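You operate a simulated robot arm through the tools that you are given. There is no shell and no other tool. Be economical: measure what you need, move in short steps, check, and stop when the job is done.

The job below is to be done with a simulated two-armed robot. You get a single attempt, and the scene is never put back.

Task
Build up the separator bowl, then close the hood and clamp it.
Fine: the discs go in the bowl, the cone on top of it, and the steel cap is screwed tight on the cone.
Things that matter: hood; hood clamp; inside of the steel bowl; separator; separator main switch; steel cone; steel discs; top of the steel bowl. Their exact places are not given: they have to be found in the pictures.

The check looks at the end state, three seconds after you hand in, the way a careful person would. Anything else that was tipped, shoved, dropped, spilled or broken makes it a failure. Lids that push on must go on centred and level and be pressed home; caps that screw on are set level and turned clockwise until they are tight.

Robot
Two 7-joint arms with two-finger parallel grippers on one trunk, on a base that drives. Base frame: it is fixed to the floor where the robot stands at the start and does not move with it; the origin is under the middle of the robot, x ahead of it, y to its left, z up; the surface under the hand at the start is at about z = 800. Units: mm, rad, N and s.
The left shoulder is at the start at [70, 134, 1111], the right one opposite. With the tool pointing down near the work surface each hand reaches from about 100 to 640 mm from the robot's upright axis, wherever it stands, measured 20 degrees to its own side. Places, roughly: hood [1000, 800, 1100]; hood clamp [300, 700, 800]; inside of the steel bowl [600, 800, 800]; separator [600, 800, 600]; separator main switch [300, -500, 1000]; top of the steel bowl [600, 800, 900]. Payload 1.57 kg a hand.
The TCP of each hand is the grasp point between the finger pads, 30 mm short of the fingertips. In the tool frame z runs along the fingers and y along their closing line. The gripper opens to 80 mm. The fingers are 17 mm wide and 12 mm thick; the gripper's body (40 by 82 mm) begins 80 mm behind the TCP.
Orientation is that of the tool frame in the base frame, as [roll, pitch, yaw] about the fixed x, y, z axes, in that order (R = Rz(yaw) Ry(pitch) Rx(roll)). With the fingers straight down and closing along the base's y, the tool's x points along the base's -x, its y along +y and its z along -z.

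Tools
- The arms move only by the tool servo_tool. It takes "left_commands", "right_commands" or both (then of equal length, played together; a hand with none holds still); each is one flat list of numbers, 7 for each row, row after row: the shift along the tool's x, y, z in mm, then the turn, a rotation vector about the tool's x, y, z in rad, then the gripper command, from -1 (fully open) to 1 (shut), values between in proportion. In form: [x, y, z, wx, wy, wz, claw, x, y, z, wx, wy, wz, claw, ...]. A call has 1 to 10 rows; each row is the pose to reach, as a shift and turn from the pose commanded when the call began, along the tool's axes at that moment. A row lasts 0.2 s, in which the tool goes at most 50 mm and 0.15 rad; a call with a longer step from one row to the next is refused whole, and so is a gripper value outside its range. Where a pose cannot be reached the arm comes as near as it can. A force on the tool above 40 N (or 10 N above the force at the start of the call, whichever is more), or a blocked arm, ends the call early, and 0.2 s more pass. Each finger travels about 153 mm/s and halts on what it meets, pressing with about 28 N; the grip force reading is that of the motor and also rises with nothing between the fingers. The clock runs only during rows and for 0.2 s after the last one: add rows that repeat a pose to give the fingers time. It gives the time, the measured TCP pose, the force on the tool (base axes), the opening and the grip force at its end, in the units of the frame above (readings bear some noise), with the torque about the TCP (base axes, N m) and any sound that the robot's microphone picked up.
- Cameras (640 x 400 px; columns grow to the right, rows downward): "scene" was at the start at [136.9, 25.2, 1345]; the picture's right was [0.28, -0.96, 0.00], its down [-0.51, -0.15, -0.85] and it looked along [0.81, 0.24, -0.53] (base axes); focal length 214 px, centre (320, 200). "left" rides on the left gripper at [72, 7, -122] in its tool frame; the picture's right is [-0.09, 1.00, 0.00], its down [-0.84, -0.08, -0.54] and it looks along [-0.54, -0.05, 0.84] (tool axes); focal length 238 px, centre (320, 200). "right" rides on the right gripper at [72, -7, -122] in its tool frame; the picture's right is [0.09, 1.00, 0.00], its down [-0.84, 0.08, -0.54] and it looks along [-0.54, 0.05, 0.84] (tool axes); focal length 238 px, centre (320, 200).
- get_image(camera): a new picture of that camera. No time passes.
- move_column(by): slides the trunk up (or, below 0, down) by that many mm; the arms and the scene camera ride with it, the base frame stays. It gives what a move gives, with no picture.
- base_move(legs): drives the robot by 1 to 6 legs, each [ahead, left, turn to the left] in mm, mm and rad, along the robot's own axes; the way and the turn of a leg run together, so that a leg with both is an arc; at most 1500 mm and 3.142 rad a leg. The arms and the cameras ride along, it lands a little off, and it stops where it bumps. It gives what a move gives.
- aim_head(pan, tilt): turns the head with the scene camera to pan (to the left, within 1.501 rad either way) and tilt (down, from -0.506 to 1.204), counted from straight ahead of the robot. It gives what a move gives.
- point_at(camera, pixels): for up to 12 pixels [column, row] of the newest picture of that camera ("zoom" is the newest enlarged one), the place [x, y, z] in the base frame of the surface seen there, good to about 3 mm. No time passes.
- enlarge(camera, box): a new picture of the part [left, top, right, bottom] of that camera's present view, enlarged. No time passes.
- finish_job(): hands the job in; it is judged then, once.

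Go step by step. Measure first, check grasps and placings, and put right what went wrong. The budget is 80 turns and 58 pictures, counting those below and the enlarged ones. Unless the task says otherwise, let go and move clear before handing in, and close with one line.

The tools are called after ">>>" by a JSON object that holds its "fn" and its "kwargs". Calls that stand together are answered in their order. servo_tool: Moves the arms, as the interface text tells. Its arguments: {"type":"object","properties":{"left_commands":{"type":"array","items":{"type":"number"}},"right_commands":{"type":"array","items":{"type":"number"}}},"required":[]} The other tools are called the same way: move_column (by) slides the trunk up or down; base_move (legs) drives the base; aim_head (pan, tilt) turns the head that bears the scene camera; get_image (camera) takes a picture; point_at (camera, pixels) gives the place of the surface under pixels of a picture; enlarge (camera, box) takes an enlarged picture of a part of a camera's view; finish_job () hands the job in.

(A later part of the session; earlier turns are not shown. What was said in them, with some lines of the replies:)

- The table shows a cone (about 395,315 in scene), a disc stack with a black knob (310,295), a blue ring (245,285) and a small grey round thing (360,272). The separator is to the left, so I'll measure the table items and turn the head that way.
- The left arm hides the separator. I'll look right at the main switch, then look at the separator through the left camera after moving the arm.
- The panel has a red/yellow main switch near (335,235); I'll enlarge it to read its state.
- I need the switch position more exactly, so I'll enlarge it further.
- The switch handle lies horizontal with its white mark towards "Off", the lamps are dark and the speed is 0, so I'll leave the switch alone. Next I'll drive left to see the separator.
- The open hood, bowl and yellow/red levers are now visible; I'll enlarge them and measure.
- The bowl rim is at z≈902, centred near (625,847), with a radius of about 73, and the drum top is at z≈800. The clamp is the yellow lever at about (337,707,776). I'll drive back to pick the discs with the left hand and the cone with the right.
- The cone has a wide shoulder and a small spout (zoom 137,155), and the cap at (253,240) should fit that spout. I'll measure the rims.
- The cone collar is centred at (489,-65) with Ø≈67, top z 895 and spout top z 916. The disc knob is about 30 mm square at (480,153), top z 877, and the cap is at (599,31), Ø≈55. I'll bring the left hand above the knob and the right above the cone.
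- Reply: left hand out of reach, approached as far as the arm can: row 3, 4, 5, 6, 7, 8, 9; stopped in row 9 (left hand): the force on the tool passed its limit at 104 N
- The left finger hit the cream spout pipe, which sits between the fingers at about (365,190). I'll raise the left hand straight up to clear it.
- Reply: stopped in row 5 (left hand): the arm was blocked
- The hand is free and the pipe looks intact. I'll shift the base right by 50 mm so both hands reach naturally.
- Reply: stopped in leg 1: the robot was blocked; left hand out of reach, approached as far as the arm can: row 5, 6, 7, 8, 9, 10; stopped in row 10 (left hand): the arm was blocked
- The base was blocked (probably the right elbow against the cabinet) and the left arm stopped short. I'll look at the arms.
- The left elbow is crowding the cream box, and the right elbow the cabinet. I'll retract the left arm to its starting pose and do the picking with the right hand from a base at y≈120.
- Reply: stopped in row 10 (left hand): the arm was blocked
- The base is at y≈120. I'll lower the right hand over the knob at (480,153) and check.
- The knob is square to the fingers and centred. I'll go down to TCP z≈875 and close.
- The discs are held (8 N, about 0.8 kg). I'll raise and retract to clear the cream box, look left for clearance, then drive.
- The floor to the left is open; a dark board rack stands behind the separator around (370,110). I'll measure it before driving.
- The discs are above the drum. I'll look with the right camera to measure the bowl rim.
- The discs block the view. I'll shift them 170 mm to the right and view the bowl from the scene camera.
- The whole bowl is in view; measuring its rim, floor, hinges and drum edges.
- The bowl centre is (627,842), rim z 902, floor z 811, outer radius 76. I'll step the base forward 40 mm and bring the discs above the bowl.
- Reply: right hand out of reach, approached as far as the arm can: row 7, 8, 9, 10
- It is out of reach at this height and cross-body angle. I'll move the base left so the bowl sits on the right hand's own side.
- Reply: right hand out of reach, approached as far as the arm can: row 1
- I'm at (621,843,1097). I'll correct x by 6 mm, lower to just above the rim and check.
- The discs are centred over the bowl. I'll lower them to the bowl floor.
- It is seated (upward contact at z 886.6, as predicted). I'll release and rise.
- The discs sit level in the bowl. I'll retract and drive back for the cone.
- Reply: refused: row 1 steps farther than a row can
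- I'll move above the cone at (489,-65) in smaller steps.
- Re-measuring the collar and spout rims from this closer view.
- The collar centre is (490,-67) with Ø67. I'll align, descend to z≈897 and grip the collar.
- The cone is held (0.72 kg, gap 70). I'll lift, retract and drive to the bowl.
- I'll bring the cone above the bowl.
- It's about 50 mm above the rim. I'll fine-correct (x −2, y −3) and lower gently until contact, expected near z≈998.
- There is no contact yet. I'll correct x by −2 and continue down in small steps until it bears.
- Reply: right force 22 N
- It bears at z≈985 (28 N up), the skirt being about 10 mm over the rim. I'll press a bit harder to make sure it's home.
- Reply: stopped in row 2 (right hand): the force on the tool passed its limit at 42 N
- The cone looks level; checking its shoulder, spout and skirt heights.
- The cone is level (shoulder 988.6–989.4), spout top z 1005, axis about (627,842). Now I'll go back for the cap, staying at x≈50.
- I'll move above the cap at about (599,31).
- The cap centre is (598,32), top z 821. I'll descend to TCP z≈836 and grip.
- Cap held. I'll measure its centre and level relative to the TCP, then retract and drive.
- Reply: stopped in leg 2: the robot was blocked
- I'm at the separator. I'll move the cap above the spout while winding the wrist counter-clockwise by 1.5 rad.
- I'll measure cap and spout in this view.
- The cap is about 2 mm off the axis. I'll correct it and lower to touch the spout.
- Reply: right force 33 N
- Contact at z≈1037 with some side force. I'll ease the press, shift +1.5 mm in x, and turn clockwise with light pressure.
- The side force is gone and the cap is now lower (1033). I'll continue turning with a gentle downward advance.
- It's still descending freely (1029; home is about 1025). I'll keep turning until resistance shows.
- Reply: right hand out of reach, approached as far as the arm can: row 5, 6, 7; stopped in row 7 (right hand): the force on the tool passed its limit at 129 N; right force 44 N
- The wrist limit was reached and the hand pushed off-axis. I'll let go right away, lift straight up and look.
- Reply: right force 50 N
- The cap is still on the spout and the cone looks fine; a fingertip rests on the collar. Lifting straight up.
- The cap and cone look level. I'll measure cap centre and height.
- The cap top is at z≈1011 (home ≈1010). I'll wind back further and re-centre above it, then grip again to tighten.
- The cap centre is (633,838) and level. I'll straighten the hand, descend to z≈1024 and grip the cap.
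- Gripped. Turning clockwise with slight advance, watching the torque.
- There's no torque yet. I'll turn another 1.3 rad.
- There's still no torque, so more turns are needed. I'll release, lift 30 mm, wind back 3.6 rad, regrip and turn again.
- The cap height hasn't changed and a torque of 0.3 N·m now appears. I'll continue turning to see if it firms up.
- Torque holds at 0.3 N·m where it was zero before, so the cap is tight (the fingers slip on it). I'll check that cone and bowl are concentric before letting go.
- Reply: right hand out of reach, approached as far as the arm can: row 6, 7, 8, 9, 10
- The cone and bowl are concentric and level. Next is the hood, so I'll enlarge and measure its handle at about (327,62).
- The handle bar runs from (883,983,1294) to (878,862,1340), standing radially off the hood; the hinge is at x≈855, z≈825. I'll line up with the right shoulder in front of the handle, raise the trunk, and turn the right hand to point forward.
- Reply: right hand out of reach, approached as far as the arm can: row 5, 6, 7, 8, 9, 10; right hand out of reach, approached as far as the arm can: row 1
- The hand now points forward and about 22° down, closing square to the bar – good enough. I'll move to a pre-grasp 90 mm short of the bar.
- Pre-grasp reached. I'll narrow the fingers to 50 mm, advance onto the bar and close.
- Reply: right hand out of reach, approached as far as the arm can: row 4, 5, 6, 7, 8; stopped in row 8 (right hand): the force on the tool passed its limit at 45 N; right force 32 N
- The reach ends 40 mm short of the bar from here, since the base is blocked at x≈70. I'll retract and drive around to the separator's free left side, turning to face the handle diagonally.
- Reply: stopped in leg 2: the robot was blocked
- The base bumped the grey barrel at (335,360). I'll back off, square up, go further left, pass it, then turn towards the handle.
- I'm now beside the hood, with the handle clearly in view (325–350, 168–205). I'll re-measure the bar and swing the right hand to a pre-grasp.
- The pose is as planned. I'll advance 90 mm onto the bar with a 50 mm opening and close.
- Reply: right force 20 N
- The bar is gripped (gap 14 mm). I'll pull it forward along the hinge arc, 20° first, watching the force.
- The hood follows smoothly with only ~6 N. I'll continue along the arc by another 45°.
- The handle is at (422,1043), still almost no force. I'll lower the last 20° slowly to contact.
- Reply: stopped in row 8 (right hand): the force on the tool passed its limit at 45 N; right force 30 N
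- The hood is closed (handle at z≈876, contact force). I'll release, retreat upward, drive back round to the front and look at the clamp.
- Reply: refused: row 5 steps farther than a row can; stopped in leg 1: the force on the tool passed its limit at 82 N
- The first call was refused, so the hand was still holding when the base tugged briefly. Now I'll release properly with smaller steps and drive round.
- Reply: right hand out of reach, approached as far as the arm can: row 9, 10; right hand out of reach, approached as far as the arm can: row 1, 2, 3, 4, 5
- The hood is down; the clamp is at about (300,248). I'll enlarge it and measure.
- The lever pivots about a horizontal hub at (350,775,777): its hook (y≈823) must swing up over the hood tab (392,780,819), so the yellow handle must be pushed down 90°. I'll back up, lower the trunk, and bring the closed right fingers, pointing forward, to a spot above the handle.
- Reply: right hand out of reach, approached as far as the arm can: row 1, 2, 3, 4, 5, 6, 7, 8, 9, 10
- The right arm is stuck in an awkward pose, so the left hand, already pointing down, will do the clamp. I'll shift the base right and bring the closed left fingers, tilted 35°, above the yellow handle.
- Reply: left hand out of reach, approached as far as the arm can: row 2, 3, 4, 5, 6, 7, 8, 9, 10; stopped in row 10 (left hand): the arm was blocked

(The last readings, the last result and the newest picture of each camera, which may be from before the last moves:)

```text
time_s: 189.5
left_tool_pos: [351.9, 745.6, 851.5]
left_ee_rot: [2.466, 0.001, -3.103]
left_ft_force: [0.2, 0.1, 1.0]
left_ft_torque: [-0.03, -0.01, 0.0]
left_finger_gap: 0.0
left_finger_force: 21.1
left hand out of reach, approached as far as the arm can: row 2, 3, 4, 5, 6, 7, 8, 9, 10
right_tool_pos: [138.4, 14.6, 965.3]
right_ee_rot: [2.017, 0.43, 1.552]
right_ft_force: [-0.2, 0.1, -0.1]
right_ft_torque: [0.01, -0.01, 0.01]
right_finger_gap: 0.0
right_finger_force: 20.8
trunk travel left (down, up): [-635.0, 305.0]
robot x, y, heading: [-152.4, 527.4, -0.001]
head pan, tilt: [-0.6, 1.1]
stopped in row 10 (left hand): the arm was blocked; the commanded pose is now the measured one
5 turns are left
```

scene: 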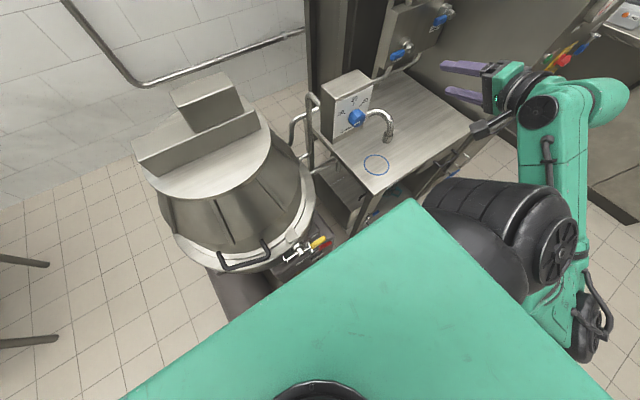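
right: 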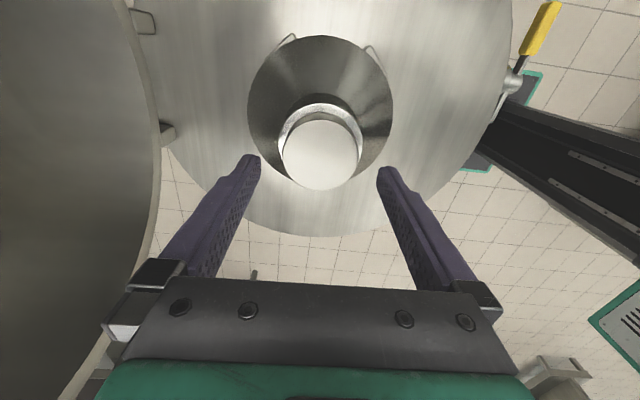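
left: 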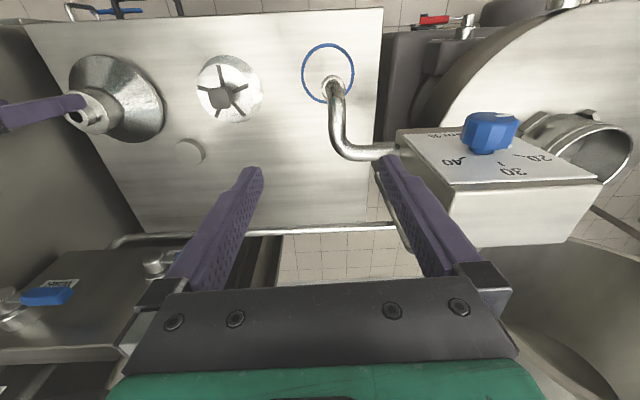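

The left arm reached its joint limit at y≈746. I'll shift the base 72 mm more to the right and approach the point above the handle.

>>> {"fn": "base_move", "kwargs": {"legs": [[0, -75, 0]]}}

>>> {"fn": "servo_tool", "kwargs": {"left_commands": [9, 2, 9, 0, 0, 0, 1, 18, 5, 19, 0, 0, 0, 1, 18, 5, 19, 0, 0, 0, 1]}}

```text
time_s: 190.5
left_tool_pos: [352.1, 671.7, 850.4]
left_ee_rot: [2.467, -0.001, -3.103]
left_ft_force: [-1.0, 0.3, 0.7]
left_ft_torque: [0.0, 0.0, -0.02]
left_finger_gap: 0.0
left_finger_force: 21.4
right_tool_pos: [136.9, -63.0, 964.2]
right_ee_rot: [2.016, 0.43, 1.552]
right_ft_force: [0.8, 0.0, -0.2]
right_ft_torque: [0.02, -0.02, 0.03]
right_finger_gap: 0.0
right_finger_force: 20.8
trunk travel left (down, up): [-635.0, 305.0]
robot x, y, heading: [-155.7, 453.1, -0.003]
head pan, tilt: [-0.6, 1.1]
```

```text
time_s: 191.3
left_tool_pos: [334.1, 690.4, 841.1]
left_ee_rot: [2.461, 0.01, -3.1]
left_ft_force: [-0.5, 0.3, 0.5]
left_ft_torque: [0.0, 0.0, 0.0]
left_finger_gap: 0.0
left_finger_force: 21.8
right_tool_pos: [136.3, -62.9, 964.4]
right_ee_rot: [2.017, 0.429, 1.554]
right_ft_force: [0.0, 0.7, 0.3]
right_ft_torque: [0.01, 0.0, 0.0]
right_finger_gap: 0.1
right_finger_force: 21.5
trunk travel left (down, up): [-635.0, 305.0]
robot x, y, heading: [-151.2, 450.9, -0.004]
head pan, tilt: [-0.6, 1.1]
4 turns are left
```

The fingers are over the handle. I'll push it down along its arc, then look with the last picture.

>>> {"fn": "servo_tool", "kwargs": {"left_commands": [0, -16.1, 16.1, 0, 0, 0, 1, 0, -32.8, 33.9, 0, 0, 0, 1, 0, -38.7, 44.6, 0, 0, 0, 1, 0, -42.7, 56.2, 0, 0, 0, 1, 0, -44.7, 68.7, 0, 0, 0, 1, -1, -44.3, 80.6, 0, 0, 0, 1, -1, -41.8, 92.9, 0, 0, 0, 1, -1, -37.5, 104.2, 0, 0, 0, 1, -2, -31.1, 114.7, 0, 0, 0, 1, -2, -23.1, 123.8, 0, 0, 0, 1]}}

>>> {"fn": "aim_head", "kwargs": {"pan": 0.6, "tilt": 0.8}}

>>> {"fn": "get_image", "kwargs": {"camera": "scene"}}

```text
time_s: 193.5
left_tool_pos: [332.3, 740.3, 726.8]
left_ee_rot: [2.468, -0.002, -3.109]
left_ft_force: [-2.8, -22.7, -2.4]
left_ft_torque: [-0.46, 0.08, -0.01]
left_finger_gap: 0.0
left_finger_force: 21.1
right_tool_pos: [137.6, -67.1, 961.5]
right_ee_rot: [2.016, 0.424, 1.55]
right_ft_force: [0.0, -0.3, -0.3]
right_ft_torque: [-0.03, 0.01, -0.02]
right_finger_gap: 0.0
right_finger_force: 21.0
trunk travel left (down, up): [-635.0, 305.0]
robot x, y, heading: [-158.1, 451.3, -0.009]
head pan, tilt: [-0.6, 1.1]
```

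```text
time_s: 194.9
left_tool_pos: [333.2, 740.4, 726.4]
left_ee_rot: [2.47, 0.0, -3.107]
left_ft_force: [-3.4, -33.6, -7.0]
left_ft_torque: [-0.79, 0.08, -0.05]
left_finger_gap: 0.0
left_finger_force: 21.2
right_tool_pos: [138.9, -66.9, 961.7]
right_ee_rot: [2.018, 0.424, 1.55]
right_ft_force: [-0.1, 1.0, -0.3]
right_ft_torque: [-0.01, 0.03, 0.03]
right_finger_gap: 0.0
right_finger_force: 21.7
trunk travel left (down, up): [-635.0, 305.0]
robot x, y, heading: [-155.6, 449.7, -0.006]
head pan, tilt: [0.6, 0.799]
```

```text
0 pictures are left
3 turns are left
```

scene: 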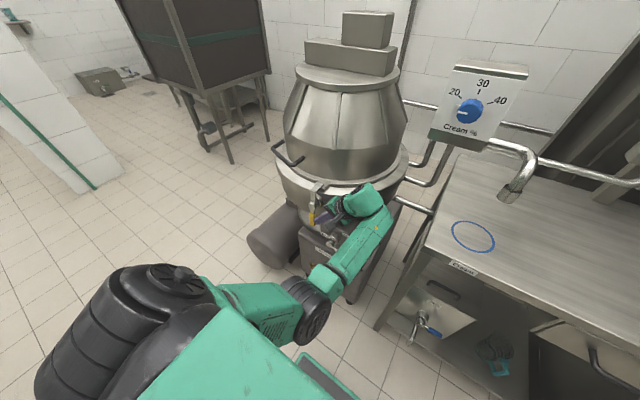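

The yellow handle hangs vertically (311,213), the hook stands up over the tab, and it bears against a stop with 33 N. I'll withdraw the hand to the side, back and up, and verify the lever.

>>> {"fn": "point_at", "kwargs": {"camera": "scene", "pixels": [[311, 212], [312, 222], [320, 186], [317, 190], [323, 184], [285, 155], [290, 170], [345, 182]]}}

>>> {"fn": "servo_tool", "kwargs": {"left_commands": [0, -15, -12, 0, 0, 0, 1, 0, -31, -25, 0, 0, 0, 1, 45, -31, -25, 0, 0, 0, 1, 90, -31, -25, 0, 0, 0, 1, 120, -20, -55, 0, 0, 0, 1, 140, 0, -90, 0, 0, 0, 1, 150, 25, -125, 0, 0, 0, 1]}}

```text
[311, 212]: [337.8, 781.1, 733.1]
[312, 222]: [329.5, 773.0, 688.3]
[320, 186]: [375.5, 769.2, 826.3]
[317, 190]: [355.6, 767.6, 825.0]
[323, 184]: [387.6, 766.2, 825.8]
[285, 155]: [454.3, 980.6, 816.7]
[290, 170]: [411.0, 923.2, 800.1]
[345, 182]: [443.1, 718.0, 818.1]
```

```text
time_s: 195.9
left_tool_pos: [328.2, 732.4, 829.2]
left_ee_rot: [2.416, 0.262, -3.079]
left_ft_force: [-0.5, -0.5, 0.7]
left_ft_torque: [0.04, -0.01, 0.02]
left_finger_gap: 0.0
left_finger_force: 20.9
right_tool_pos: [137.5, -62.2, 963.6]
right_ee_rot: [2.016, 0.43, 1.553]
right_ft_force: [0.1, -0.1, -0.3]
right_ft_torque: [0.02, 0.01, 0.01]
right_finger_gap: 0.2
right_finger_force: 21.5
trunk travel left (down, up): [-635.0, 305.0]
robot x, y, heading: [-155.8, 455.2, -0.007]
head pan, tilt: [0.6, 0.799]
stopped in row 4 (left hand): the arm was blocked; the commanded pose is now the measured one
2 turns are left
```

The lever is vertical (handle end at z 688, hook at (375,769,826) over the tab) and the hand is free of force. I'll back the robot straight away to clear it.

>>> {"fn": "base_move", "kwargs": {"legs": [[-150, 0, 0]]}}

>>> {"fn": "point_at", "kwargs": {"camera": "scene", "pixels": [[312, 222]]}}

```text
time_s: 197.3
left_tool_pos: [175.4, 733.2, 827.1]
left_ee_rot: [2.416, 0.259, -3.081]
left_ft_force: [-0.3, -0.3, -0.4]
left_ft_torque: [0.02, -0.01, 0.0]
left_finger_gap: 0.0
left_finger_force: 21.3
right_tool_pos: [-12.0, -61.4, 963.9]
right_ee_rot: [2.019, 0.43, 1.551]
right_ft_force: [0.1, 0.0, -0.1]
right_ft_torque: [0.0, 0.05, -0.01]
right_finger_gap: 0.0
right_finger_force: 21.2
trunk travel left (down, up): [-635.0, 305.0]
robot x, y, heading: [-308.7, 449.4, -0.004]
head pan, tilt: [0.6, 0.799]
```

```text
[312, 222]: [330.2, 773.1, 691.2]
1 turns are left
```

Both hands are clear and empty, with no force on them, so I'm handing in.

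>>> {"fn": "finish_job", "kwargs": {}}

```text
The job is handed in.
```

The discs are in the bowl, the cone is seated level on it and the cap is screwed on. The hood is closed and its clamp lever is swung home over the tab. The cap is judged tight from a steady 0.3 N·m turning torque, because the fingers may have slipped on it. On the way a finger knocked the cream spout, the base nudged the grey barrel and tugged the closed hood's handle; I saw no damage, but had no pictures left for a last look.
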